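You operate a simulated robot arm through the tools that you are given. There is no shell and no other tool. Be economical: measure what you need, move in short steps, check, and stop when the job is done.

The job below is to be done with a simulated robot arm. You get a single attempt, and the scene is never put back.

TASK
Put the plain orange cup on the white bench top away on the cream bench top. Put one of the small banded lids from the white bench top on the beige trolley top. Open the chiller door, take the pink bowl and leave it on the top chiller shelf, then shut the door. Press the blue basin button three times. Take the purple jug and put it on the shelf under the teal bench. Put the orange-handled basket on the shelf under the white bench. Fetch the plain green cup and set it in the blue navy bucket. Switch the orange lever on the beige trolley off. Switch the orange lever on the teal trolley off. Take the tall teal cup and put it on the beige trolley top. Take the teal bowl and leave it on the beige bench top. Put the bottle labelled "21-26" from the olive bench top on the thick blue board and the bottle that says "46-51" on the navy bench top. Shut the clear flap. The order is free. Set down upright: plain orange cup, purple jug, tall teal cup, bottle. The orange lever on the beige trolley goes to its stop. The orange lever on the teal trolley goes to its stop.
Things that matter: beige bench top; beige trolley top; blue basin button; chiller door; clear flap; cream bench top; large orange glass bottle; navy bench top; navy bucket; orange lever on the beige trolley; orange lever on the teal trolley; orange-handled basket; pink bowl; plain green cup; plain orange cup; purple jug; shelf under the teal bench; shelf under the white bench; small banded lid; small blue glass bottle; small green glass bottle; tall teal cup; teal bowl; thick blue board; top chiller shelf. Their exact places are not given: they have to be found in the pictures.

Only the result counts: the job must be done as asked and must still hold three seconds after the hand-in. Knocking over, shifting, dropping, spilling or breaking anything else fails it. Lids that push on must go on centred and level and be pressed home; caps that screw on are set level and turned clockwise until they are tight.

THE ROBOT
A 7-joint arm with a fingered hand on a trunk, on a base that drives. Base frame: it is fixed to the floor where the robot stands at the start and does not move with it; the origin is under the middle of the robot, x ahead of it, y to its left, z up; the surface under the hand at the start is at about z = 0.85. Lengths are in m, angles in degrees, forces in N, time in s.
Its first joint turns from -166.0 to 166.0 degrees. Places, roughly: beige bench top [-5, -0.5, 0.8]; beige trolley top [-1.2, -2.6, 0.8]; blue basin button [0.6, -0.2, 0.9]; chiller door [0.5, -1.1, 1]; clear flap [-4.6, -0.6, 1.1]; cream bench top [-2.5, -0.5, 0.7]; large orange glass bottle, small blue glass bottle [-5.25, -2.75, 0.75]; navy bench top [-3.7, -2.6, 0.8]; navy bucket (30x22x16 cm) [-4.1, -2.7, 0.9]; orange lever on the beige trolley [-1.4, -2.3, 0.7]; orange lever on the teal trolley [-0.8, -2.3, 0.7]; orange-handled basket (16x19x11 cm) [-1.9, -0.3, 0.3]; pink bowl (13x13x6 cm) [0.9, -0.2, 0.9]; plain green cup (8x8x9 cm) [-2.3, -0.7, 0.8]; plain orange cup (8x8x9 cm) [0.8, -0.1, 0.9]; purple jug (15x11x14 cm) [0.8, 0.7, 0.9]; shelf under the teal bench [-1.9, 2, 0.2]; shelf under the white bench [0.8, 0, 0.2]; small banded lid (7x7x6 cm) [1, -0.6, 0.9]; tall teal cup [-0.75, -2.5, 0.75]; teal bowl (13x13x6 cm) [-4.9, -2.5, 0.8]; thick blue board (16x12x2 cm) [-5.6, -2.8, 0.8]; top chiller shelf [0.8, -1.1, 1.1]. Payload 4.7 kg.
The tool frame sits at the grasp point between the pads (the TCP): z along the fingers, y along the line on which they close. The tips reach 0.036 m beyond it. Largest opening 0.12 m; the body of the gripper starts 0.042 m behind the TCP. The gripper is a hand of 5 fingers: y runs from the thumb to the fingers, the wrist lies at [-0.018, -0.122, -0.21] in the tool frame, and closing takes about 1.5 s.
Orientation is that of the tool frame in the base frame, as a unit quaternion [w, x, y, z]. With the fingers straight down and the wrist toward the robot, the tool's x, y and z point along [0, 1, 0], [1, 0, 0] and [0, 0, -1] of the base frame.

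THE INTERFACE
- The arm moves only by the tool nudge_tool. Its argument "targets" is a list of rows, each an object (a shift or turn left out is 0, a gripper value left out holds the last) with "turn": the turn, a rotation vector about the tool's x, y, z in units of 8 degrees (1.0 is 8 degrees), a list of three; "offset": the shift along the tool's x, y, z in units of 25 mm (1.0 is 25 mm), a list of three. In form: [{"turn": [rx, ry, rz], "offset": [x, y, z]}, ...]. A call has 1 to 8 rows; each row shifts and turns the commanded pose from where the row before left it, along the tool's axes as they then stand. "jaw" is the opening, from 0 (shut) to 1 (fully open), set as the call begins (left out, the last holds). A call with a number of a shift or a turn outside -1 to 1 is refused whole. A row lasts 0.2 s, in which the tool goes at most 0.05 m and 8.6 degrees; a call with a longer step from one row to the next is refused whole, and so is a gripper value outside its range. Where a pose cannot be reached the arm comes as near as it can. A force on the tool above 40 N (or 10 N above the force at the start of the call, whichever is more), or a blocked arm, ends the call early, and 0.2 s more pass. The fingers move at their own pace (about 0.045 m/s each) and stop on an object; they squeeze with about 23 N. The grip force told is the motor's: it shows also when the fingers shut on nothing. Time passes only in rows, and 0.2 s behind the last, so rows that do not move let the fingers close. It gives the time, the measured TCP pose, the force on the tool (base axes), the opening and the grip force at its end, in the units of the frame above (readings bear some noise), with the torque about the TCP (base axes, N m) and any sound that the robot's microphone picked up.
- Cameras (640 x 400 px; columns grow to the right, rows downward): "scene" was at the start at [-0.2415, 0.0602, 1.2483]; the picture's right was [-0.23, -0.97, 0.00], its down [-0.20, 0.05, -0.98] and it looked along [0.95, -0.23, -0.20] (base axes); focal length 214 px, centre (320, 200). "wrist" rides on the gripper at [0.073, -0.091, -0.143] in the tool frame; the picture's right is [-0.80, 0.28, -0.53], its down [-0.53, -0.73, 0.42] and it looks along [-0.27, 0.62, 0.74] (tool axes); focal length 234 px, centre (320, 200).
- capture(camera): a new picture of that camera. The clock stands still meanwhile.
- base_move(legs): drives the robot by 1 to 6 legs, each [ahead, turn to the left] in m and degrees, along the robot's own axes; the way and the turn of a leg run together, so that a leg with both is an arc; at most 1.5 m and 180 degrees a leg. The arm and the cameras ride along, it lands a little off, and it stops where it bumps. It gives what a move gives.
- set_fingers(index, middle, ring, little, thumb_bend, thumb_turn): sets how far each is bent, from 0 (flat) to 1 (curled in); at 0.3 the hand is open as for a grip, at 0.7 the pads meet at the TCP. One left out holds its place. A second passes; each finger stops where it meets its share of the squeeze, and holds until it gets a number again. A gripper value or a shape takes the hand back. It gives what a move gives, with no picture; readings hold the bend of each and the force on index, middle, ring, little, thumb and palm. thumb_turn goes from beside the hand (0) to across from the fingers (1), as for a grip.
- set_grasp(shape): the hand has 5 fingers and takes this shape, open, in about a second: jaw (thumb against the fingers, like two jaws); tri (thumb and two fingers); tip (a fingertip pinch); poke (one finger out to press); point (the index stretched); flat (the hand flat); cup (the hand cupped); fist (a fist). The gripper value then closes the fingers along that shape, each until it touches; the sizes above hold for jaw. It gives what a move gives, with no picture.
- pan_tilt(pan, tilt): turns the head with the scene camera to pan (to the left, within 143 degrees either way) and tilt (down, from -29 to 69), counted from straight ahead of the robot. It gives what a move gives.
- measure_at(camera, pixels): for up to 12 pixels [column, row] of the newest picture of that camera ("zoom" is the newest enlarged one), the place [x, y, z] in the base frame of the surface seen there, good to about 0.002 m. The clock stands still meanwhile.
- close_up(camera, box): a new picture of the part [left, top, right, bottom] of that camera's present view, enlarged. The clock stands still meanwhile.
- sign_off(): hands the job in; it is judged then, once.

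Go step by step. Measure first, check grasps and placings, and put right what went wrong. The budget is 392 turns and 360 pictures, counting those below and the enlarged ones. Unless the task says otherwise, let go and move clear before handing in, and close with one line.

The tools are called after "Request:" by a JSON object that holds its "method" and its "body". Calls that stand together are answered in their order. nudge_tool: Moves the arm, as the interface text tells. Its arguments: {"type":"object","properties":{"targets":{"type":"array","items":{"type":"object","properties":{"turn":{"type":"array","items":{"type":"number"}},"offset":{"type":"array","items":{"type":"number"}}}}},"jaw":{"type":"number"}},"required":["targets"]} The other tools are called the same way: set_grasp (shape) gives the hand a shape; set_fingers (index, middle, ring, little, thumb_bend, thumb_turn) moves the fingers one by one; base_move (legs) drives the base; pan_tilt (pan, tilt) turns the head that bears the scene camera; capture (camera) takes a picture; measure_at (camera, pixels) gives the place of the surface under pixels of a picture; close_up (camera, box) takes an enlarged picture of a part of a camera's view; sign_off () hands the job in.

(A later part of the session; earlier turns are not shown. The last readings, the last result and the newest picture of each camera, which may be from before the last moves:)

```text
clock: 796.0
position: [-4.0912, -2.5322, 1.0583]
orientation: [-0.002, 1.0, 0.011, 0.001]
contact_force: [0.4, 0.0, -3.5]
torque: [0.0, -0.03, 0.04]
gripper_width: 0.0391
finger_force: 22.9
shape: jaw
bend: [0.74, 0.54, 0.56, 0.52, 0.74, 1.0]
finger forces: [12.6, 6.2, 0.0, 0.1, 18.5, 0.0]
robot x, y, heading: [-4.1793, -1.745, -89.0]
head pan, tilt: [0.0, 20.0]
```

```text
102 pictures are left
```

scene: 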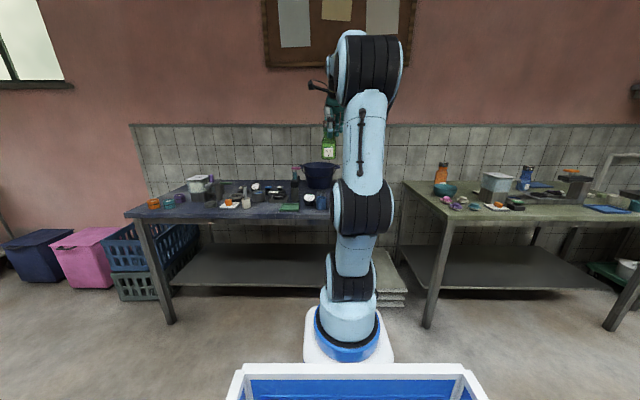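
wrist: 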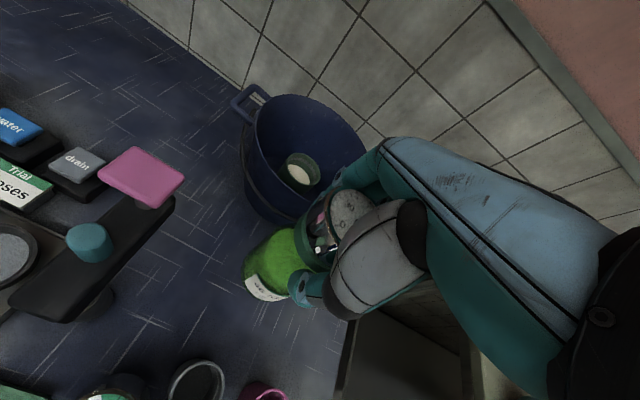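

Lower to the bench (contact expected at TCP ≈0.93).

Request:
{"method": "nudge_tool", "body": {"targets": [{"offset": [0, 0, 0.8]}, {"offset": [0, 0, 0.8]}, {"offset": [0, 0, 0.8]}, {"offset": [0, 0, 0.8]}, {"offset": [0, 0, 0.8]}, {"offset": [0, 0, 0.6]}, {"offset": [0, 0, 0.3]}]}}

Request:
{"method": "nudge_tool", "body": {"targets": [{"offset": [0, 0, 0.1]}, {"offset": [0, 0, 0.1]}]}}

```text
clock: 797.6
position: [-4.0912, -2.5301, 0.9374]
orientation: [-0.001, 1.0, 0.011, 0.001]
contact_force: [-0.2, 1.0, -4.0]
torque: [0.01, 0.01, 0.0]
gripper_width: 0.0389
finger_force: 22.9
shape: jaw
bend: [0.74, 0.54, 0.56, 0.52, 0.74, 1.0]
finger forces: [12.4, 6.2, 0.1, 0.0, 18.4, 0.0]
robot x, y, heading: [-4.1779, -1.7458, -88.9]
head pan, tilt: [0.0, 20.0]
```

```text
clock: 798.2
position: [-4.0914, -2.5327, 0.9334]
orientation: [-0.002, 1.0, 0.01, 0.002]
contact_force: [0.4, 0.0, -3.4]
torque: [-0.03, 0.04, 0.0]
gripper_width: 0.039
finger_force: 22.9
shape: jaw
bend: [0.74, 0.54, 0.56, 0.52, 0.74, 1.0]
finger forces: [12.4, 6.2, 0.0, 0.0, 18.4, 0.0]
robot x, y, heading: [-4.1739, -1.7448, -88.9]
head pan, tilt: [0.0, 20.0]
```

Request:
{"method": "nudge_tool", "body": {"targets": [{"offset": [0, 0, 0.08]}, {"offset": [0, 0, 0.08]}]}}

Request:
{"method": "nudge_tool", "body": {"targets": [{"offset": [0, 0, 0.06]}]}}

```text
clock: 798.8
position: [-4.0925, -2.5313, 0.9282]
orientation: [-0.001, 1.0, 0.011, 0.002]
contact_force: [1.1, 1.9, 1.4]
torque: [0.0, -0.01, 0.04]
gripper_width: 0.0389
finger_force: 23.1
shape: jaw
bend: [0.74, 0.54, 0.56, 0.52, 0.74, 1.0]
finger forces: [12.3, 6.7, 0.0, 0.0, 19.8, 0.1]
robot x, y, heading: [-4.1743, -1.7439, -88.6]
head pan, tilt: [0.0, 20.0]
```

```text
clock: 799.2
position: [-4.0914, -2.5308, 0.9286]
orientation: [0.0, 1.0, 0.011, 0.002]
contact_force: [1.2, 2.8, 10.5]
torque: [0.06, -0.01, 0.07]
gripper_width: 0.0394
finger_force: 22.5
shape: jaw
bend: [0.74, 0.54, 0.56, 0.52, 0.74, 1.0]
finger forces: [12.1, 7.7, 0.0, 0.0, 23.0, 0.0]
robot x, y, heading: [-4.1743, -1.7433, -88.6]
head pan, tilt: [0.0, 20.0]
```

Contact. Release and rise.

Request:
{"method": "nudge_tool", "body": {"jaw": 0.7, "targets": [{"offset": [0, 0, -0.08]}, {}, {}, {}, {}]}}

Request:
{"method": "nudge_tool", "body": {"targets": [{"offset": [0, 0, -0.4]}, {"offset": [0, 0, -0.6]}, {"offset": [0, 0, -0.8]}, {"offset": [0, 0, -0.9]}, {"offset": [0, 0, -0.9]}, {"offset": [0, 0, -0.9]}, {"offset": [0, 0, -0.9]}, {"offset": [0, 0, -0.9]}]}}

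Request:
{"method": "capture", "body": {"camera": "wrist"}}

```text
clock: 800.4
position: [-4.0915, -2.5311, 0.9293]
orientation: [-0.002, 1.0, 0.012, 0.002]
contact_force: [0.0, 0.0, 0.1]
torque: [0.01, -0.02, -0.02]
gripper_width: 0.0835
finger_force: 0.1
shape: jaw
bend: [0.27, 0.38, 0.35, 0.35, 0.6, 0.99]
finger forces: [0.1, 0.0, 0.1, 0.1, 0.0, 0.1]
robot x, y, heading: [-4.1751, -1.7456, -88.7]
head pan, tilt: [0.0, 20.0]
```

```text
clock: 802.2
position: [-4.0909, -2.5317, 1.0861]
orientation: [-0.003, 1.0, 0.012, 0.0]
contact_force: [-0.5, -0.5, 0.1]
torque: [0.03, 0.01, 0.01]
gripper_width: 0.0835
finger_force: 0.0
shape: jaw
bend: [0.27, 0.37, 0.35, 0.35, 0.6, 0.99]
finger forces: [0.0, 0.0, 0.0, 0.1, 0.0, 0.0]
robot x, y, heading: [-4.1762, -1.7443, -88.7]
head pan, tilt: [0.0, 20.0]
```

```text
101 pictures are left
```

wrist: 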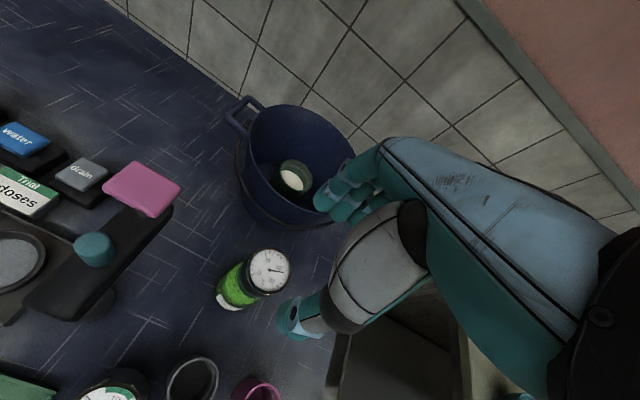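

The green bottle stands on the navy bench. Now the orange bottle: drive to x≈-4.92.

Request:
{"method": "nudge_tool", "body": {"targets": [{"offset": [0, -0.5, -0.9]}, {"offset": [0, -0.9, -0.9]}, {"offset": [0, -0.9, -0.9]}, {"offset": [0, -0.9, 0]}]}}

Request:
{"method": "base_move", "body": {"legs": [[-0.27, 0], [0, -91.3], [0.75, 0], [0, 90], [0.32, 0]]}}

Request:
{"method": "capture", "body": {"camera": "wrist"}}

```text
clock: 803.2
position: [-4.0945, -2.4519, 1.153]
orientation: [-0.001, 1.0, 0.012, 0.001]
contact_force: [0.3, 0.2, 0.5]
torque: [0.0, 0.0, 0.03]
gripper_width: 0.0837
finger_force: 0.0
shape: jaw
bend: [0.27, 0.37, 0.35, 0.35, 0.6, 0.99]
finger forces: [0.1, 0.0, 0.0, 0.0, 0.0, 0.0]
robot x, y, heading: [-4.1772, -1.7452, -88.7]
head pan, tilt: [0.0, 20.0]
```

```text
clock: 818.2
position: [-4.8865, -2.5026, 1.1535]
orientation: [-0.002, 1.0, -0.009, 0.001]
contact_force: [-0.4, -0.6, 0.4]
torque: [-0.02, -0.02, -0.01]
gripper_width: 0.0839
finger_force: 0.0
shape: jaw
bend: [0.27, 0.37, 0.35, 0.35, 0.6, 0.99]
finger forces: [0.0, 0.0, 0.1, 0.0, 0.0, 0.1]
robot x, y, heading: [-4.9364, -1.7924, -91.0]
head pan, tilt: [0.0, 20.0]
```

```text
100 pictures are left
```

wrist: 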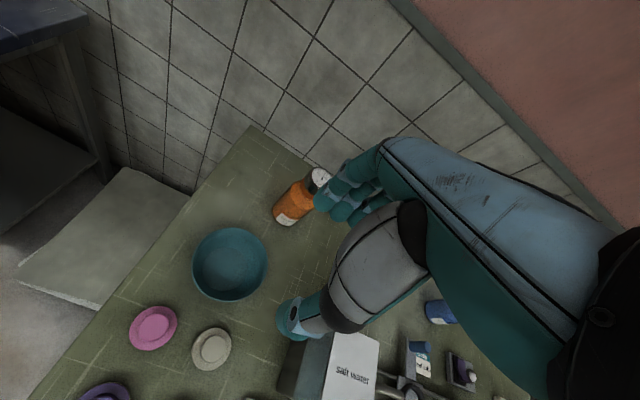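

Request:
{"method": "measure_at", "body": {"camera": "wrist", "pixels": [[194, 262], [265, 258], [228, 229], [225, 298], [205, 240], [255, 290]]}}

Request:
{"method": "nudge_tool", "body": {"jaw": 0.9, "targets": [{"offset": [-0.2, 0.95, 0]}, {"offset": [-0.2, 0.95, 0]}, {"offset": [-0.2, 0.95, 0]}, {"offset": [-0.2, 0.95, 0]}, {"offset": [-0.2, 0.95, 0]}, {"offset": [-0.2, 0.95, 0]}, {"offset": [0, 0.95, 0]}, {"offset": [0, 0.95, 0]}]}}

Request:
{"method": "nudge_tool", "body": {"targets": [{"offset": [0, 0.95, 0]}, {"offset": [0, 0.5, 0]}]}}

Request:
{"method": "capture", "body": {"camera": "wrist"}}

```text
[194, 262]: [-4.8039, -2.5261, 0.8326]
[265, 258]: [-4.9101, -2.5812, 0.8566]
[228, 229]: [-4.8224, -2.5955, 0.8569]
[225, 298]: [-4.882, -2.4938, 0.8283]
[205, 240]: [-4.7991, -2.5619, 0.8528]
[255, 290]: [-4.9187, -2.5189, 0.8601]
```

```text
clock: 820.0
position: [-4.9196, -2.6908, 1.1523]
orientation: [-0.001, 1.0, -0.01, 0.002]
contact_force: [-0.2, 0.3, 0.4]
torque: [-0.01, 0.02, 0.01]
gripper_width: 0.1075
finger_force: 0.0
shape: jaw
bend: [0.27, 0.32, 0.31, 0.31, 0.41, 0.98]
finger forces: [0.0, 0.0, 0.0, 0.0, 0.0, 0.0]
robot x, y, heading: [-4.9374, -1.7928, -91.2]
head pan, tilt: [0.0, 20.0]
```

```text
clock: 820.6
position: [-4.9208, -2.7272, 1.153]
orientation: [-0.001, 1.0, -0.009, 0.003]
contact_force: [-0.2, 0.5, 1.0]
torque: [-0.02, 0.0, -0.02]
gripper_width: 0.108
finger_force: 0.0
shape: jaw
bend: [0.27, 0.32, 0.31, 0.31, 0.41, 0.98]
finger forces: [0.1, 0.1, 0.0, 0.0, 0.1, 0.0]
robot x, y, heading: [-4.9348, -1.7911, -91.2]
head pan, tilt: [0.0, 20.0]
```

```text
99 pictures are left
```

wrist: 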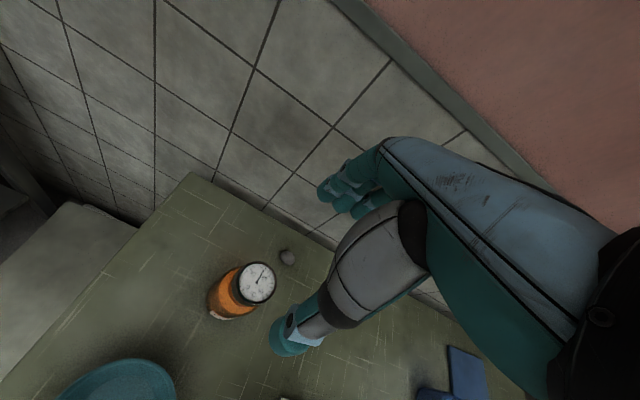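

Request:
{"method": "measure_at", "body": {"camera": "wrist", "pixels": [[256, 282], [239, 282], [272, 284], [257, 266], [254, 299], [287, 257], [230, 295], [220, 300]]}}

```text
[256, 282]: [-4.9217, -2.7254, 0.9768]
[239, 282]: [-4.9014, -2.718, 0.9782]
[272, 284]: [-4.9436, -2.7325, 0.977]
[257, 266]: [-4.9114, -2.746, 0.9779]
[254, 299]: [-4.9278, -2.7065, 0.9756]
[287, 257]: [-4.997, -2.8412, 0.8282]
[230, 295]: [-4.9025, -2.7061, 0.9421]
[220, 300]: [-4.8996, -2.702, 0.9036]
```

Centred. Descend and grip.

Request:
{"method": "nudge_tool", "body": {"targets": [{"offset": [-0.04, -0.05, 0.9]}, {"offset": [0, 0, 0.9]}, {"offset": [0, 0, 0.9]}, {"offset": [0, 0, 0.9]}, {"offset": [0, 0, 0.9]}, {"offset": [0, 0, 0.9]}, {"offset": [0, 0, 0.9]}, {"offset": [0, 0, 0.9]}]}}

Request:
{"method": "nudge_tool", "body": {"targets": [{"offset": [0, 0, 0.7]}, {"offset": [0, 0, 0.5]}]}}

Request:
{"method": "nudge_tool", "body": {"jaw": 0, "targets": [{}, {}, {}, {}, {}, {}]}}

Request:
{"method": "nudge_tool", "body": {"targets": [{"offset": [0, 0, -0.3]}, {"offset": [0, 0, -0.4]}, {"offset": [0, 0, -0.5]}]}}

Request:
{"method": "close_up", "body": {"camera": "wrist", "box": [200, 140, 400, 360]}}

```text
clock: 822.4
position: [-4.9188, -2.7261, 0.9733]
orientation: [-0.001, 1.0, -0.01, 0.002]
contact_force: [0.2, 0.4, 0.1]
torque: [-0.03, 0.0, -0.01]
gripper_width: 0.1078
finger_force: 0.0
shape: jaw
bend: [0.27, 0.32, 0.31, 0.31, 0.41, 0.98]
finger forces: [0.1, 0.0, 0.0, 0.0, 0.1, 0.0]
robot x, y, heading: [-4.9354, -1.7924, -91.2]
head pan, tilt: [0.0, 20.0]
```

```text
clock: 823.0
position: [-4.9205, -2.7271, 0.9428]
orientation: [-0.001, 1.0, -0.01, 0.002]
contact_force: [-0.4, -0.3, -0.2]
torque: [-0.04, 0.01, 0.0]
gripper_width: 0.1078
finger_force: 0.1
shape: jaw
bend: [0.27, 0.32, 0.31, 0.31, 0.41, 0.98]
finger forces: [0.1, 0.1, 0.0, 0.0, 0.0, 0.1]
robot x, y, heading: [-4.9359, -1.7875, -91.4]
head pan, tilt: [0.0, 20.0]
```

```text
clock: 824.4
position: [-4.9191, -2.7267, 0.9439]
orientation: [0.0, 1.0, -0.01, 0.001]
contact_force: [0.4, 2.2, 2.8]
torque: [0.03, -0.01, 0.03]
gripper_width: 0.0582
finger_force: 22.7
shape: jaw
bend: [0.74, 0.46, 0.48, 0.45, 0.71, 1.0]
finger forces: [9.9, 6.1, 0.0, 0.0, 17.4, 0.0]
robot x, y, heading: [-4.9384, -1.7931, -91.2]
head pan, tilt: [0.0, 20.0]
```

```text
clock: 825.2
position: [-4.9206, -2.7274, 0.9728]
orientation: [-0.002, 1.0, -0.011, 0.002]
contact_force: [-0.4, 0.7, -6.7]
torque: [0.03, 0.03, 0.01]
gripper_width: 0.0575
finger_force: 23.1
shape: jaw
bend: [0.74, 0.46, 0.48, 0.45, 0.71, 1.0]
finger forces: [8.5, 6.4, 0.0, 0.1, 13.8, 0.1]
robot x, y, heading: [-4.9374, -1.7914, -91.1]
head pan, tilt: [0.0, 20.0]
```

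```text
1.82 times, centred on (300, 250) of wrist
```

zoom: 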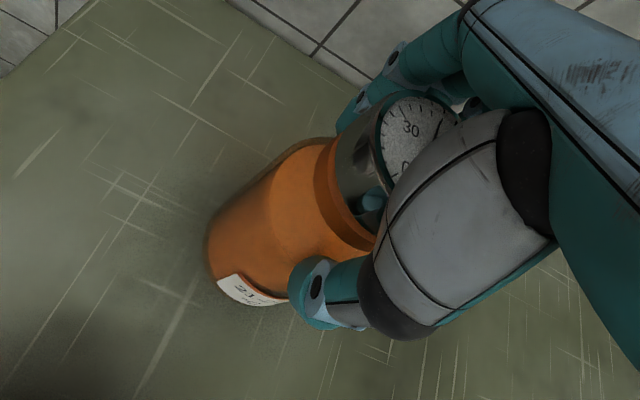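

Lifted (6.7 N). Raise and carry toward the board.

Request:
{"method": "nudge_tool", "body": {"targets": [{"offset": [0, 0, -0.7]}, {"offset": [0, 0, -0.8]}, {"offset": [0, 0, -0.8]}, {"offset": [0, 0, -0.8]}, {"offset": [0, 0, -0.8]}, {"offset": [0, 0, -0.8]}, {"offset": [0, 0, -0.8]}, {"offset": [0, 0, -0.8]}]}}

Request:
{"method": "nudge_tool", "body": {"targets": [{"offset": [0, -0.7, -0.8]}, {"offset": [0, -0.7, -0.8]}, {"offset": [0, -0.7, -0.8]}, {"offset": [0, -0.7, -0.3]}, {"offset": [0, -0.7, 0]}, {"offset": [0, -0.7, 0]}, {"offset": [0, -0.7, 0]}, {"offset": [0, -0.7, 0]}]}}

Request:
{"method": "base_move", "body": {"legs": [[-0.3, 0], [0, -88.8], [0.71, 0], [0, 90]]}}

Request:
{"method": "capture", "body": {"camera": "wrist"}}

```text
clock: 827.0
position: [-4.9207, -2.7279, 1.1288]
orientation: [-0.002, 1.0, -0.009, 0.002]
contact_force: [0.4, -0.1, -6.5]
torque: [0.0, 0.0, 0.01]
gripper_width: 0.0567
finger_force: 22.8
shape: jaw
bend: [0.74, 0.46, 0.48, 0.45, 0.71, 1.0]
finger forces: [8.3, 8.2, 0.1, 0.0, 13.5, 0.0]
robot x, y, heading: [-4.9394, -1.7977, -91.3]
head pan, tilt: [0.0, 20.0]
```

```text
clock: 828.8
position: [-4.9196, -2.5876, 1.1978]
orientation: [-0.002, 1.0, -0.01, 0.001]
contact_force: [0.3, 0.2, -6.2]
torque: [0.01, 0.01, -0.02]
gripper_width: 0.0477
finger_force: 23.2
shape: jaw
bend: [0.74, 0.49, 0.48, 0.45, 0.75, 1.0]
finger forces: [8.7, 3.9, 0.0, 0.0, 11.6, 0.1]
robot x, y, heading: [-4.9351, -1.7925, -91.2]
head pan, tilt: [0.0, 20.0]
```

```text
clock: 841.9
position: [-5.5967, -2.2987, 1.197]
orientation: [-0.002, 1.0, 0.008, 0.002]
contact_force: [-0.2, 0.6, -7.0]
torque: [0.01, -0.04, 0.01]
gripper_width: 0.0471
finger_force: 22.8
shape: jaw
bend: [0.74, 0.49, 0.48, 0.45, 0.76, 1.0]
finger forces: [8.2, 3.4, 0.0, 0.1, 10.4, 0.0]
robot x, y, heading: [-5.6423, -1.5041, -89.1]
head pan, tilt: [0.0, 20.0]
```

```text
97 pictures are left
```

wrist: 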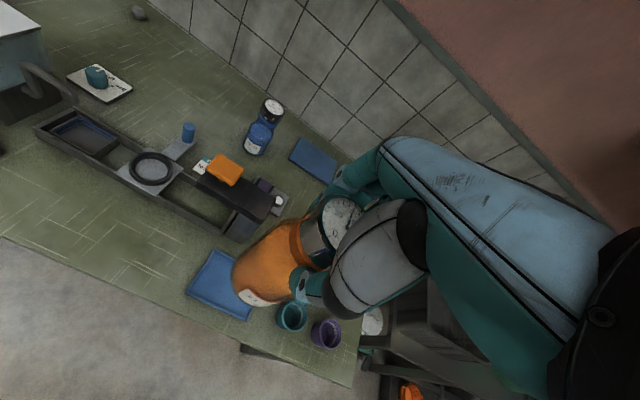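

The grip width shrank (0.058→0.047): the bottle slipped a little to the neck. Measure its current pose.

Request:
{"method": "measure_at", "body": {"camera": "wrist", "pixels": [[342, 213], [335, 225], [255, 298], [238, 270], [300, 240], [295, 165], [335, 180], [315, 158], [270, 110], [240, 175]]}}

Request:
{"method": "close_up", "body": {"camera": "wrist", "box": [220, 160, 400, 330]}}

```text
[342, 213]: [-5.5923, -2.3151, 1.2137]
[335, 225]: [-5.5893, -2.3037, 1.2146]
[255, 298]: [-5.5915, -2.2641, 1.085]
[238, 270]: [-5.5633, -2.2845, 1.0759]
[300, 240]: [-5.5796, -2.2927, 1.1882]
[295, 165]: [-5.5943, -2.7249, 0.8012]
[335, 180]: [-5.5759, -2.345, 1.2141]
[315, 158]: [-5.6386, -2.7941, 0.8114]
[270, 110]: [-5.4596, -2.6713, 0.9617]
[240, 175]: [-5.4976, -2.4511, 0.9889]
```

```text
2.35 times, centred on (310, 245) of wrist
```

zoom: 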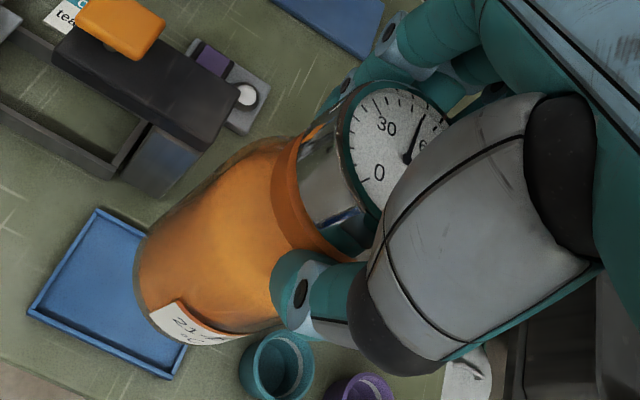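

Slipped 17 mm, now stable on the cap/neck (bottom = TCP − 0.161). Proceed: drive in and move over the board centre (-5.642,-2.785).

Request:
{"method": "base_move", "body": {"legs": [[0.33, 0]]}}

Request:
{"method": "nudge_tool", "body": {"targets": [{"offset": [-0.25, 0.78, 0]}, {"offset": [-0.25, 0.78, 0]}, {"offset": [-0.25, 0.78, 0]}, {"offset": [-0.25, 0.78, 0]}, {"offset": [-0.25, 0.78, 0]}, {"offset": [-0.25, 0.78, 0]}, {"offset": [-0.25, 0.78, 0]}, {"offset": [-0.25, 0.78, 0]}]}}

Request:
{"method": "capture", "body": {"camera": "wrist"}}

```text
clock: 844.0
position: [-5.5917, -2.6247, 1.1984]
orientation: [-0.002, 1.0, 0.009, 0.002]
contact_force: [0.1, -0.2, -5.6]
torque: [0.01, 0.05, 0.0]
gripper_width: 0.0474
finger_force: 22.8
shape: jaw
bend: [0.74, 0.49, 0.48, 0.45, 0.76, 1.0]
finger forces: [8.3, 3.6, 0.1, 0.0, 10.7, 0.0]
robot x, y, heading: [-5.6403, -1.8312, -89.0]
head pan, tilt: [0.0, 20.0]
```

```text
clock: 845.9
position: [-5.6382, -2.7816, 1.1991]
orientation: [-0.002, 1.0, 0.008, 0.001]
contact_force: [-0.6, 0.9, -5.0]
torque: [0.0, 0.04, -0.02]
gripper_width: 0.0472
finger_force: 22.6
shape: jaw
bend: [0.74, 0.49, 0.48, 0.45, 0.76, 1.0]
finger forces: [8.3, 3.6, 0.0, 0.0, 10.9, 0.1]
robot x, y, heading: [-5.6406, -1.8326, -88.7]
head pan, tilt: [0.0, 20.0]
```

```text
95 pictures are left
```

wrist: 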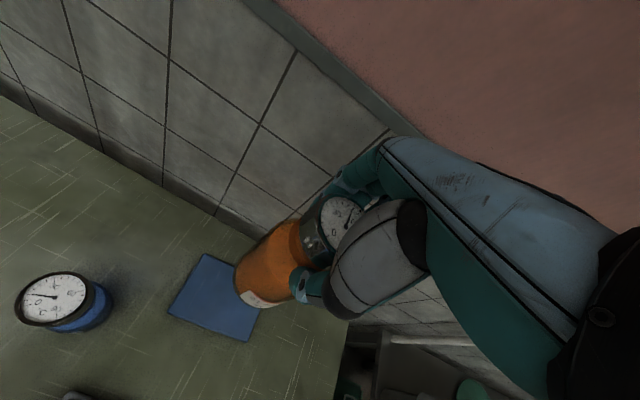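

Request:
{"method": "measure_at", "body": {"camera": "wrist", "pixels": [[170, 311], [206, 257], [247, 338], [210, 300], [340, 213], [250, 300]]}}

Request:
{"method": "nudge_tool", "body": {"targets": [{"offset": [0, 0, 0.8]}, {"offset": [0, 0, 0.9]}, {"offset": [0, 0, 0.9]}, {"offset": [0, 0, 0.9]}, {"offset": [0, 0, 0.9]}, {"offset": [0, 0, 0.9]}, {"offset": [0, 0, 0.9]}, {"offset": [0, 0, 0.9]}]}}

Request:
{"method": "capture", "body": {"camera": "wrist"}}

```text
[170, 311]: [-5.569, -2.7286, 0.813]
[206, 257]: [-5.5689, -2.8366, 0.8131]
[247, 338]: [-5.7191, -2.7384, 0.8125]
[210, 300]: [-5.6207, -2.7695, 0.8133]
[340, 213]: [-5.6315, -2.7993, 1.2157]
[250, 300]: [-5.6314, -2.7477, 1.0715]
```

```text
clock: 847.6
position: [-5.6384, -2.7809, 1.0205]
orientation: [0.0, 1.0, 0.01, 0.001]
contact_force: [0.0, 0.2, -4.7]
torque: [-0.01, 0.05, 0.02]
gripper_width: 0.0471
finger_force: 22.6
shape: jaw
bend: [0.74, 0.49, 0.48, 0.45, 0.76, 1.0]
finger forces: [8.2, 3.6, 0.0, 0.0, 10.7, 0.0]
robot x, y, heading: [-5.6397, -1.8306, -89.0]
head pan, tilt: [0.0, 20.0]
```

```text
94 pictures are left
```

wrist: 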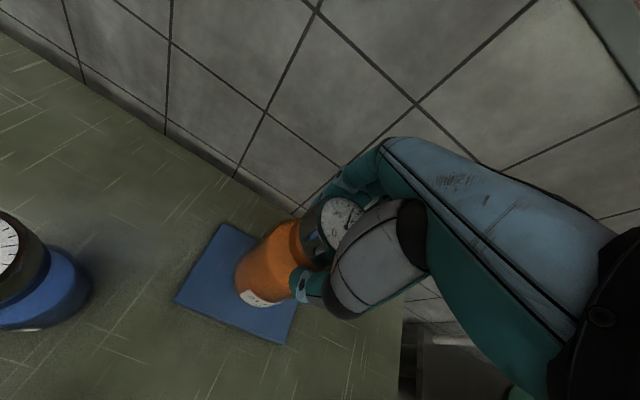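

Over the board centre. Lower to contact.

Request:
{"method": "nudge_tool", "body": {"targets": [{"offset": [0, 0, 0.7]}, {"offset": [0, 0, 0.6]}, {"offset": [0, 0, 0.3]}, {"offset": [0, 0, 0.15]}, {"offset": [0, 0, 0.1]}]}}

Request:
{"method": "nudge_tool", "body": {"targets": [{"offset": [0, 0, 0.08]}, {"offset": [0, 0, 0.06]}]}}

```text
clock: 848.9
position: [-5.6373, -2.7814, 0.9736]
orientation: [-0.002, 1.0, 0.01, 0.002]
contact_force: [0.7, 0.0, -4.2]
torque: [0.03, 0.05, -0.02]
gripper_width: 0.0472
finger_force: 23.5
shape: jaw
bend: [0.74, 0.49, 0.48, 0.45, 0.76, 1.0]
finger forces: [8.0, 3.7, 0.0, 0.0, 11.0, 0.1]
robot x, y, heading: [-5.6382, -1.8301, -89.2]
head pan, tilt: [0.0, 20.0]
```

```text
clock: 849.5
position: [-5.6379, -2.7802, 0.9731]
orientation: [-0.001, 1.0, 0.01, 0.002]
contact_force: [0.3, 1.5, 6.4]
torque: [-0.08, -0.02, 0.0]
gripper_width: 0.0479
finger_force: 22.8
shape: jaw
bend: [0.75, 0.49, 0.48, 0.45, 0.76, 1.0]
finger forces: [8.2, 5.1, 0.0, 0.0, 13.9, 0.1]
robot x, y, heading: [-5.6397, -1.8326, -89.1]
head pan, tilt: [0.0, 20.0]
```

Contact. Release and rise straight.

Request:
{"method": "nudge_tool", "body": {"jaw": 0.8, "targets": [{"offset": [0, 0, -0.05]}, {}, {}, {}, {}]}}

Request:
{"method": "nudge_tool", "body": {"targets": [{"offset": [0, 0, -0.4]}, {"offset": [0, 0, -0.6]}, {"offset": [0, 0, -0.8]}, {"offset": [0, 0, -0.9]}, {"offset": [0, 0, -0.9]}, {"offset": [0, 0, -0.9]}, {"offset": [0, 0, -0.9]}, {"offset": [0, 0, -0.9]}]}}

Request:
{"method": "capture", "body": {"camera": "wrist"}}

```text
clock: 850.6
position: [-5.6369, -2.782, 0.9727]
orientation: [-0.002, 1.0, 0.009, 0.002]
contact_force: [-0.2, 0.3, 0.2]
torque: [0.03, 0.03, 0.04]
gripper_width: 0.096
finger_force: 0.1
shape: jaw
bend: [0.26, 0.34, 0.32, 0.33, 0.52, 0.99]
finger forces: [0.0, 0.1, 0.0, 0.0, 0.0, 0.0]
robot x, y, heading: [-5.6376, -1.8322, -88.9]
head pan, tilt: [0.0, 20.0]
```

```text
clock: 852.5
position: [-5.637, -2.7817, 1.1286]
orientation: [-0.002, 1.0, 0.01, 0.002]
contact_force: [-0.4, -0.5, 0.0]
torque: [0.0, -0.02, 0.01]
gripper_width: 0.0957
finger_force: 0.1
shape: jaw
bend: [0.26, 0.34, 0.32, 0.33, 0.52, 0.99]
finger forces: [0.1, 0.1, 0.1, 0.0, 0.1, 0.0]
robot x, y, heading: [-5.6409, -1.8299, -89.3]
head pan, tilt: [0.0, 20.0]
```

```text
93 pictures are left
```

wrist: 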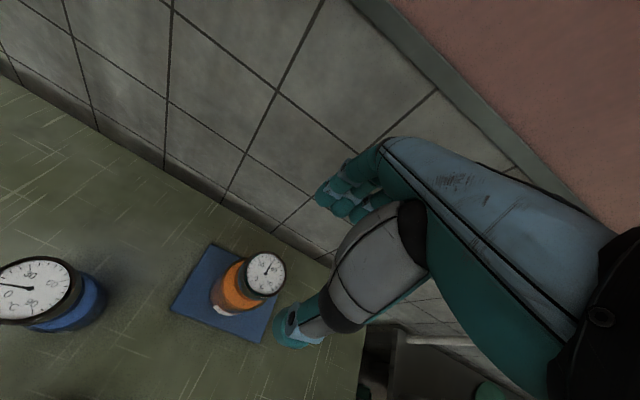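

The orange bottle stands on the blue board. Next the teal bowl: drive to x≈-4.86.

Request:
{"method": "nudge_tool", "body": {"targets": [{"offset": [0, -0.9, -0.5]}, {"offset": [0, -0.9, -0.5]}, {"offset": [0, -0.9, 0]}, {"offset": [0, -0.9, 0]}, {"offset": [0, -0.9, 0]}, {"offset": [0, -0.9, 0]}, {"offset": [0, -0.9, 0]}, {"offset": [0, -0.9, 0]}]}}

Request:
{"method": "base_move", "body": {"legs": [[-0.3, 0], [0, 89], [0.78, 0], [0, -90], [0.12, 0]]}}

Request:
{"method": "capture", "body": {"camera": "wrist"}}

```text
clock: 854.2
position: [-5.642, -2.6022, 1.1549]
orientation: [-0.002, 1.0, 0.009, 0.002]
contact_force: [0.2, -0.8, -0.3]
torque: [0.02, -0.02, -0.01]
gripper_width: 0.0958
finger_force: 0.2
shape: jaw
bend: [0.26, 0.34, 0.32, 0.33, 0.52, 0.99]
finger forces: [0.0, 0.1, 0.1, 0.1, 0.1, 0.1]
robot x, y, heading: [-5.6385, -1.8297, -88.9]
head pan, tilt: [0.0, 20.0]
```

```text
clock: 868.5
position: [-4.8687, -2.4133, 1.1551]
orientation: [-0.002, 1.0, 0.007, 0.001]
contact_force: [0.5, 0.3, 0.6]
torque: [0.01, -0.03, 0.02]
gripper_width: 0.0956
finger_force: 0.0
shape: jaw
bend: [0.26, 0.34, 0.32, 0.33, 0.52, 0.99]
finger forces: [0.0, 0.1, 0.0, 0.0, 0.1, 0.1]
robot x, y, heading: [-4.8622, -1.6435, -89.1]
head pan, tilt: [0.0, 20.0]
```

```text
92 pictures are left
```

wrist: 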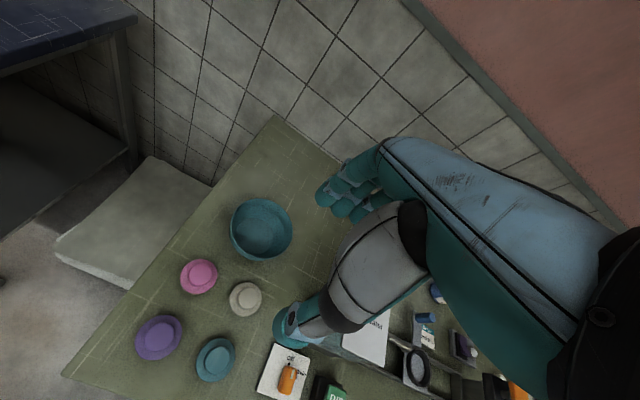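

Request:
{"method": "measure_at", "body": {"camera": "wrist", "pixels": [[232, 225], [240, 205], [262, 199], [290, 225], [280, 250], [258, 258], [240, 247], [248, 284], [212, 264], [258, 290], [245, 297], [265, 228]]}}

```text
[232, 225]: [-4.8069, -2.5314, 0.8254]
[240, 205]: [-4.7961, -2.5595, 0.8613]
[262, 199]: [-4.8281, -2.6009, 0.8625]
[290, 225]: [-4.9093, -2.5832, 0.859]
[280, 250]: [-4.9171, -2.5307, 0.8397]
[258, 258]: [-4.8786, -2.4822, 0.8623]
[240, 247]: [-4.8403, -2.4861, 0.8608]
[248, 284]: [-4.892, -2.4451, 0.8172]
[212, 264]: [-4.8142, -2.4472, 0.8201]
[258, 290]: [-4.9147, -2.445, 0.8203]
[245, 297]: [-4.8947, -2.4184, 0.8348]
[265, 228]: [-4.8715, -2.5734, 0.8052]
```

Bowl near rim at (-4.86,-2.481,0.862); the hat-like lids leave a gap around x≈-4.846 for the thumb. Tilt 32° and approach the near rim.

Request:
{"method": "nudge_tool", "body": {"jaw": 0.5, "targets": [{"turn": [-1, 0, 0]}, {"turn": [-1, 0, 0]}, {"turn": [-1, 0, 0]}, {"turn": [-1, 0, 0]}, {"offset": [0.1, -0.95, 0]}, {"offset": [0.1, -0.95, 0]}, {"offset": [0.1, -0.95, 0]}, {"offset": [0, -0.95, 0]}]}}

Request:
{"method": "nudge_tool", "body": {"targets": [{"offset": [0, 0, 0.9]}, {"offset": [0, 0, 0.9]}, {"offset": [0, 0, 0.9]}, {"offset": [0, 0, 0.9]}, {"offset": [0, 0, 0.9]}, {"offset": [0, 0, 0.9]}, {"offset": [0, 0, 0.9]}, {"offset": [0, 0, 0.9]}]}}

Request:
{"method": "capture", "body": {"camera": "wrist"}}

```text
clock: 870.3
position: [-4.8616, -2.333, 1.1037]
orientation: [0.275, 0.961, 0.007, 0.004]
contact_force: [0.3, 0.2, -1.3]
torque: [0.03, -0.03, -0.01]
gripper_width: 0.0602
finger_force: 0.1
shape: jaw
bend: [0.74, 0.45, 0.42, 0.4, 0.7, 1.0]
finger forces: [0.1, 0.1, 0.0, 0.1, 0.0, 0.0]
robot x, y, heading: [-4.8646, -1.6442, -89.3]
head pan, tilt: [0.0, 20.0]
```

```text
clock: 872.1
position: [-4.8592, -2.4278, 0.9524]
orientation: [0.275, 0.962, 0.006, 0.004]
contact_force: [0.0, -0.8, 0.0]
torque: [0.0, -0.04, -0.03]
gripper_width: 0.0605
finger_force: 0.0
shape: jaw
bend: [0.74, 0.45, 0.42, 0.4, 0.7, 1.0]
finger forces: [0.0, 0.1, 0.0, 0.1, 0.1, 0.0]
robot x, y, heading: [-4.8618, -1.6422, -89.0]
head pan, tilt: [0.0, 20.0]
```

```text
91 pictures are left
```

wrist: 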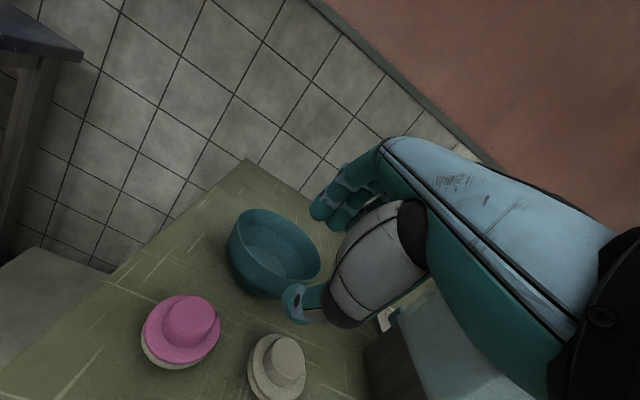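

Good line. Advance 9 cm along the axis.

Request:
{"method": "nudge_tool", "body": {"targets": [{"offset": [0, 0, 0.8]}, {"offset": [0, 0, 0.8]}, {"offset": [0, 0, 0.8]}, {"offset": [0, 0, 0.8]}, {"offset": [0, 0, 0.4]}]}}

Request:
{"method": "close_up", "body": {"camera": "wrist", "box": [220, 150, 400, 360]}}

```text
clock: 873.3
position: [-4.8591, -2.4739, 0.8761]
orientation: [0.274, 0.962, 0.006, 0.002]
contact_force: [0.5, -0.2, -0.1]
torque: [0.01, 0.02, 0.01]
gripper_width: 0.0604
finger_force: 0.1
shape: jaw
bend: [0.74, 0.45, 0.42, 0.4, 0.7, 1.0]
finger forces: [0.1, 0.0, 0.0, 0.0, 0.0, 0.0]
robot x, y, heading: [-4.8614, -1.6393, -89.2]
head pan, tilt: [0.0, 20.0]
```

```text
1.90 times, centred on (310, 255) of wrist
```

zoom: 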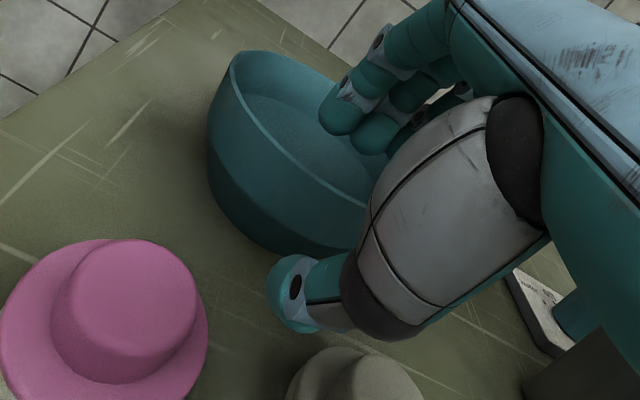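

Perfect straddle. Close and lift.

Request:
{"method": "nudge_tool", "body": {"jaw": 0, "targets": [{}, {}, {}, {}, {}]}}

Request:
{"method": "nudge_tool", "body": {"targets": [{"offset": [0, 0.2, -0.35]}, {"offset": [0, 0.3, -0.5]}, {"offset": [0, 0.45, -0.75]}, {"offset": [0, 0.5, -0.8]}, {"offset": [0, 0.5, -0.8]}, {"offset": [0, 0.5, -0.8]}, {"offset": [0, 0.5, -0.8]}, {"offset": [0, 0.5, -0.8]}]}}

Request:
{"method": "nudge_tool", "body": {"targets": [{"offset": [0, 0.3, -0.9]}, {"offset": [0, 0.3, -0.9]}, {"offset": [0, 0, -0.9]}, {"offset": [0, 0, -0.9]}, {"offset": [0, 0, -0.9]}]}}

Request:
{"method": "capture", "body": {"camera": "wrist"}}

```text
clock: 874.5
position: [-4.8594, -2.4758, 0.8749]
orientation: [0.274, 0.962, 0.006, 0.003]
contact_force: [0.4, -0.5, -0.1]
torque: [0.05, 0.01, 0.02]
gripper_width: 0.0036
finger_force: 23.1
shape: jaw
bend: [0.7, 0.7, 0.64, 0.7, 0.73, 1.0]
finger forces: [11.3, 5.7, 2.3, 0.0, 18.8, 0.0]
robot x, y, heading: [-4.8597, -1.6417, -89.5]
head pan, tilt: [0.0, 20.0]
```

```text
clock: 876.3
position: [-4.8599, -2.4736, 1.0398]
orientation: [0.273, 0.962, 0.006, 0.004]
contact_force: [-0.2, 0.3, -0.9]
torque: [0.03, 0.0, -0.01]
gripper_width: 0.0038
finger_force: 22.7
shape: jaw
bend: [0.7, 0.7, 0.64, 0.7, 0.73, 1.0]
finger forces: [11.9, 5.5, 2.2, 0.1, 19.4, 0.0]
robot x, y, heading: [-4.8656, -1.6426, -89.3]
head pan, tilt: [0.0, 20.0]
```

```text
clock: 877.5
position: [-4.8596, -2.4275, 1.1431]
orientation: [0.274, 0.962, 0.005, 0.003]
contact_force: [0.6, -0.1, -1.4]
torque: [0.04, 0.01, 0.02]
gripper_width: 0.0034
finger_force: 23.1
shape: jaw
bend: [0.7, 0.7, 0.64, 0.7, 0.73, 1.0]
finger forces: [12.1, 5.6, 2.2, 0.0, 19.5, 0.1]
robot x, y, heading: [-4.8623, -1.644, -89.2]
head pan, tilt: [0.0, 20.0]
```

```text
89 pictures are left
```

wrist: 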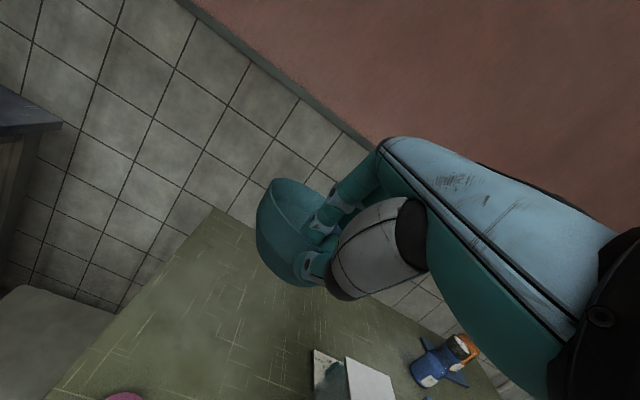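

Bowl held. Turn to heading 0 and look toward the beige bench.

Request:
{"method": "base_move", "body": {"legs": [[0, 89]]}}

Request:
{"method": "pan_tilt", "body": {"pan": 95, "tilt": 15}}

Request:
{"method": "capture", "body": {"camera": "scene"}}

```text
clock: 881.8
position: [-4.0777, -1.6314, 1.144]
orientation: [0.191, 0.671, 0.688, 0.197]
contact_force: [0.4, -0.2, -0.5]
torque: [-0.02, 0.05, 0.05]
gripper_width: 0.0035
finger_force: 23.1
shape: jaw
bend: [0.7, 0.7, 0.64, 0.7, 0.73, 1.0]
finger forces: [11.8, 5.5, 2.2, 0.0, 18.9, 0.0]
robot x, y, heading: [-4.8614, -1.6433, 1.4]
head pan, tilt: [0.0, 20.0]
```

```text
clock: 883.5
position: [-4.0786, -1.6307, 1.1424]
orientation: [0.19, 0.672, 0.689, 0.197]
contact_force: [0.1, 0.3, 0.2]
torque: [-0.01, 0.05, 0.0]
gripper_width: 0.0033
finger_force: 22.5
shape: jaw
bend: [0.7, 0.7, 0.64, 0.7, 0.73, 1.0]
finger forces: [11.8, 5.6, 2.1, 0.0, 19.0, 0.0]
robot x, y, heading: [-4.8622, -1.6464, 1.3]
head pan, tilt: [95.0, 15.0]
```

```text
88 pictures are left
```

scene: 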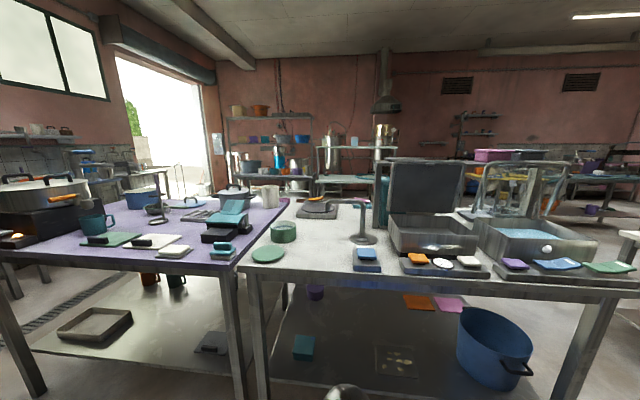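

Measure the beige bench: free area around (320,240), edges, and the clear flap on the right bath (525,190).

Request:
{"method": "measure_at", "body": {"camera": "scene", "pixels": [[250, 272], [400, 288], [330, 258], [320, 235], [340, 222], [285, 215], [268, 254], [365, 240], [620, 275], [530, 245], [480, 170], [540, 170]]}}

Request:
{"method": "close_up", "body": {"camera": "scene", "box": [440, 130, 640, 290]}}

Request:
{"method": "close_up", "body": {"camera": "scene", "box": [230, 170, 440, 300]}}

```text
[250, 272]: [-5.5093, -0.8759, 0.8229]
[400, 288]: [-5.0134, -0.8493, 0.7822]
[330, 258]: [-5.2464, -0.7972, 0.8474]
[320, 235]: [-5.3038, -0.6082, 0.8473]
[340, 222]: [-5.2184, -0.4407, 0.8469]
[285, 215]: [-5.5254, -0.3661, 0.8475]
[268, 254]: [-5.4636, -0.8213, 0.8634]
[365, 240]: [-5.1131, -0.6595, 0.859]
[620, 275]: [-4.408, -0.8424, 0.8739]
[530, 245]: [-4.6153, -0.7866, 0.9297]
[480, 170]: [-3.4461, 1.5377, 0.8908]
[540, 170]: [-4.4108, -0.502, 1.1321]
```

```text
2.50 times, centred on (540, 210) of scene
```

zoom: 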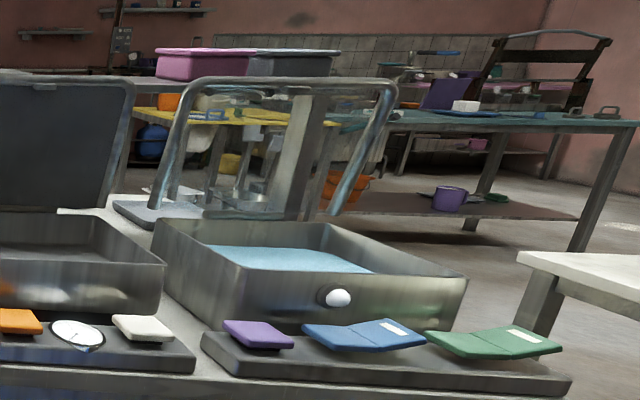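

```text
3.05 times, centred on (335, 235) of scene
```

zoom: 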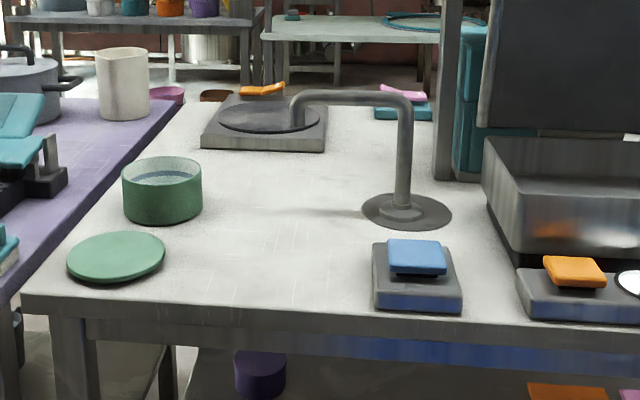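

Measure the faucet spout height, then retract a bit and drive to x≈-5.30 facing the beige bench.

Request:
{"method": "measure_at", "body": {"camera": "zoom", "pixels": [[298, 105], [350, 96], [405, 130], [300, 240], [250, 280], [330, 280], [160, 165], [95, 255]]}}

Request:
{"method": "nudge_tool", "body": {"targets": [{"offset": [0, -0.85, -0.53]}, {"offset": [0, -0.85, -0.53]}, {"offset": [0, -0.85, -0.53]}, {"offset": [0, -0.85, -0.53]}, {"offset": [0, -0.85, -0.53]}, {"offset": [0, -0.85, -0.53]}]}}

Request:
{"method": "base_move", "body": {"legs": [[0, 178.7], [0.44, 0], [0, -90]]}}

Request:
{"method": "capture", "body": {"camera": "wrist"}}

```text
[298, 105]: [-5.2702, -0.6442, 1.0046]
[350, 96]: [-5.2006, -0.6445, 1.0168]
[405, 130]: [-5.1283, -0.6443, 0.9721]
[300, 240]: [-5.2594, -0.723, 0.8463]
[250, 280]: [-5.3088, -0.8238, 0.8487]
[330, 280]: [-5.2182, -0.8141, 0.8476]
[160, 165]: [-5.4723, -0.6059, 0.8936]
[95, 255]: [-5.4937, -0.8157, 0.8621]
```

```text
clock: 884.9
position: [-4.2277, -1.6356, 1.1422]
orientation: [0.19, 0.671, 0.689, 0.197]
contact_force: [0.4, -0.7, -1.9]
torque: [0.0, 0.09, 0.01]
gripper_width: 0.0034
finger_force: 22.8
shape: jaw
bend: [0.7, 0.7, 0.65, 0.7, 0.73, 1.0]
finger forces: [12.1, 5.5, 2.1, 0.1, 19.3, 0.1]
robot x, y, heading: [-4.8632, -1.6431, 1.4]
head pan, tilt: [95.0, 15.0]
```

```text
clock: 898.6
position: [-5.3226, -1.0083, 1.1429]
orientation: [-0.008, -0.024, 0.962, 0.273]
contact_force: [-0.2, 1.0, -1.3]
torque: [-0.02, -0.01, -0.01]
gripper_width: 0.0034
finger_force: 23.2
shape: jaw
bend: [0.7, 0.7, 0.66, 0.7, 0.73, 1.0]
finger forces: [11.8, 4.9, 2.0, 0.1, 18.3, 0.0]
robot x, y, heading: [-5.2972, -1.6428, 92.8]
head pan, tilt: [95.0, 15.0]
```

```text
85 pictures are left
```

wrist: 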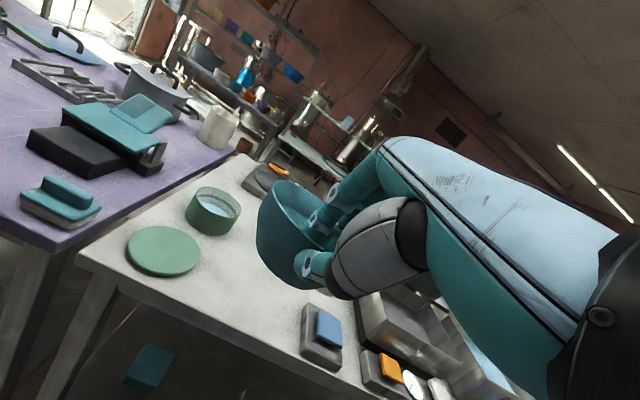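

Move forward over the free spot, then lower.

Request:
{"method": "nudge_tool", "body": {"targets": [{"offset": [-0.19, 0.8, 0.5]}, {"offset": [-0.19, 0.8, 0.5]}, {"offset": [-0.19, 0.8, 0.5]}, {"offset": [-0.19, 0.8, 0.5]}, {"offset": [-0.19, 0.8, 0.5]}, {"offset": [-0.19, 0.8, 0.5]}, {"offset": [-0.19, 0.8, 0.5]}, {"offset": [-0.19, 0.8, 0.5]}]}}

Request:
{"method": "nudge_tool", "body": {"targets": [{"offset": [0, -0.5, 0.8]}, {"offset": [0, -0.5, 0.8]}, {"offset": [0, -0.5, 0.8]}, {"offset": [0, -0.5, 0.8]}, {"offset": [0, -0.5, 0.8]}, {"offset": [0, -0.5, 0.8]}, {"offset": [0, -0.5, 0.8]}, {"offset": [0, -0.5, 0.8]}]}}

Request:
{"method": "capture", "body": {"camera": "wrist"}}

```text
clock: 900.4
position: [-5.2939, -0.8166, 1.1423]
orientation: [-0.009, -0.024, 0.961, 0.275]
contact_force: [0.1, 0.9, 0.1]
torque: [-0.09, 0.01, -0.01]
gripper_width: 0.0032
finger_force: 22.8
shape: jaw
bend: [0.7, 0.7, 0.71, 0.7, 0.73, 1.0]
finger forces: [12.1, 4.9, 2.0, 0.0, 18.6, 0.0]
robot x, y, heading: [-5.3013, -1.6408, 92.9]
head pan, tilt: [95.0, 15.0]
```

```text
clock: 902.2
position: [-5.2947, -0.8195, 0.9523]
orientation: [-0.008, -0.024, 0.961, 0.275]
contact_force: [-0.5, -1.0, -0.3]
torque: [-0.08, 0.0, -0.03]
gripper_width: 0.003
finger_force: 22.8
shape: jaw
bend: [0.7, 0.7, 0.67, 0.7, 0.74, 1.0]
finger forces: [12.5, 5.0, 2.0, 0.1, 19.0, 0.0]
robot x, y, heading: [-5.301, -1.6447, 92.8]
head pan, tilt: [95.0, 15.0]
```

```text
84 pictures are left
```

wrist: 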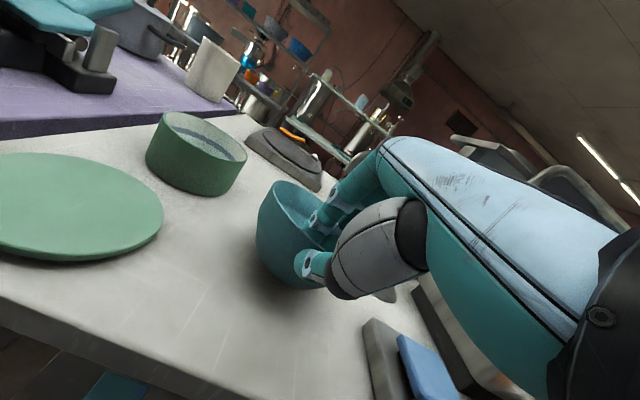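

Lower the last ~3 cm slowly.

Request:
{"method": "nudge_tool", "body": {"targets": [{"offset": [0, -0.27, 0.43]}, {"offset": [0, -0.2, 0.32]}, {"offset": [0, -0.1, 0.17]}, {"offset": [0, -0.08, 0.12]}]}}

Request:
{"method": "nudge_tool", "body": {"targets": [{"offset": [0, -0.06, 0.1]}, {"offset": [0, -0.06, 0.1]}]}}

```text
clock: 903.2
position: [-5.2945, -0.8179, 0.9226]
orientation: [-0.008, -0.024, 0.961, 0.274]
contact_force: [-0.9, 0.0, 6.4]
torque: [0.09, -0.08, 0.01]
gripper_width: 0.0032
finger_force: 23.1
shape: jaw
bend: [0.7, 0.7, 0.71, 0.7, 0.74, 1.0]
finger forces: [12.4, 5.9, 2.6, 0.0, 18.6, 0.0]
robot x, y, heading: [-5.3043, -1.6478, 93.0]
head pan, tilt: [95.0, 15.0]
```

```text
clock: 903.8
position: [-5.2949, -0.8188, 0.9181]
orientation: [-0.007, -0.024, 0.961, 0.276]
contact_force: [-3.0, -5.3, 18.3]
torque: [0.23, 0.06, 0.1]
gripper_width: 0.0046
finger_force: 23.2
shape: jaw
bend: [0.7, 0.7, 0.66, 0.7, 0.75, 1.0]
finger forces: [15.4, 7.6, 2.7, 0.1, 22.1, 0.0]
robot x, y, heading: [-5.3022, -1.6392, 92.9]
head pan, tilt: [95.0, 15.0]
```

Contact (18 N). Ease, open, and withdraw along the axis.

Request:
{"method": "nudge_tool", "body": {"jaw": 0.45, "targets": [{"offset": [0, 0.08, -0.14]}, {}, {}, {}]}}

Request:
{"method": "nudge_tool", "body": {"targets": [{"offset": [0, 0, -0.5]}, {"offset": [0, 0, -0.8]}, {"offset": [0, 0, -0.9]}, {"offset": [0, 0, -0.9]}, {"offset": [0, 0, -0.9]}, {"offset": [0, 0, -0.9]}, {"offset": [0, 0, -0.9]}, {"offset": [0, 0, -0.9]}]}}

Request:
{"method": "capture", "body": {"camera": "wrist"}}

```text
clock: 904.8
position: [-5.2948, -0.8194, 0.9204]
orientation: [-0.008, -0.024, 0.961, 0.274]
contact_force: [0.7, 0.3, -0.7]
torque: [0.0, 0.0, -0.05]
gripper_width: 0.0534
finger_force: 0.0
shape: jaw
bend: [0.74, 0.47, 0.44, 0.42, 0.72, 1.0]
finger forces: [0.0, 0.0, 0.0, 0.1, 0.0, 0.0]
robot x, y, heading: [-5.3001, -1.6414, 92.8]
head pan, tilt: [95.0, 15.0]
```

```text
clock: 906.6
position: [-5.2901, -0.9077, 1.0621]
orientation: [-0.008, -0.023, 0.962, 0.273]
contact_force: [0.3, -1.0, 0.0]
torque: [-0.01, 0.03, 0.02]
gripper_width: 0.0538
finger_force: 0.0
shape: jaw
bend: [0.74, 0.47, 0.44, 0.42, 0.72, 1.0]
finger forces: [0.1, 0.1, 0.0, 0.0, 0.0, 0.0]
robot x, y, heading: [-5.3013, -1.6411, 93.0]
head pan, tilt: [95.0, 15.0]
```

```text
83 pictures are left
```

wrist: 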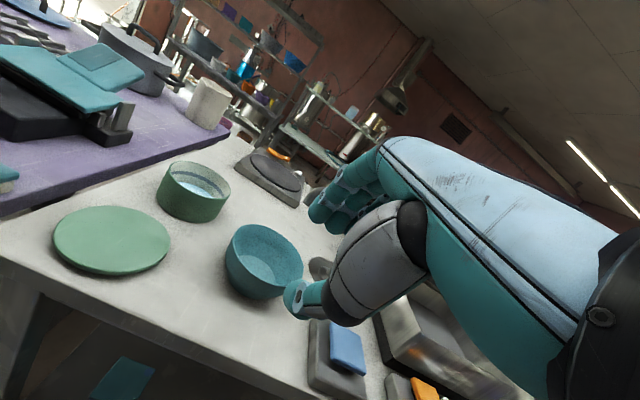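

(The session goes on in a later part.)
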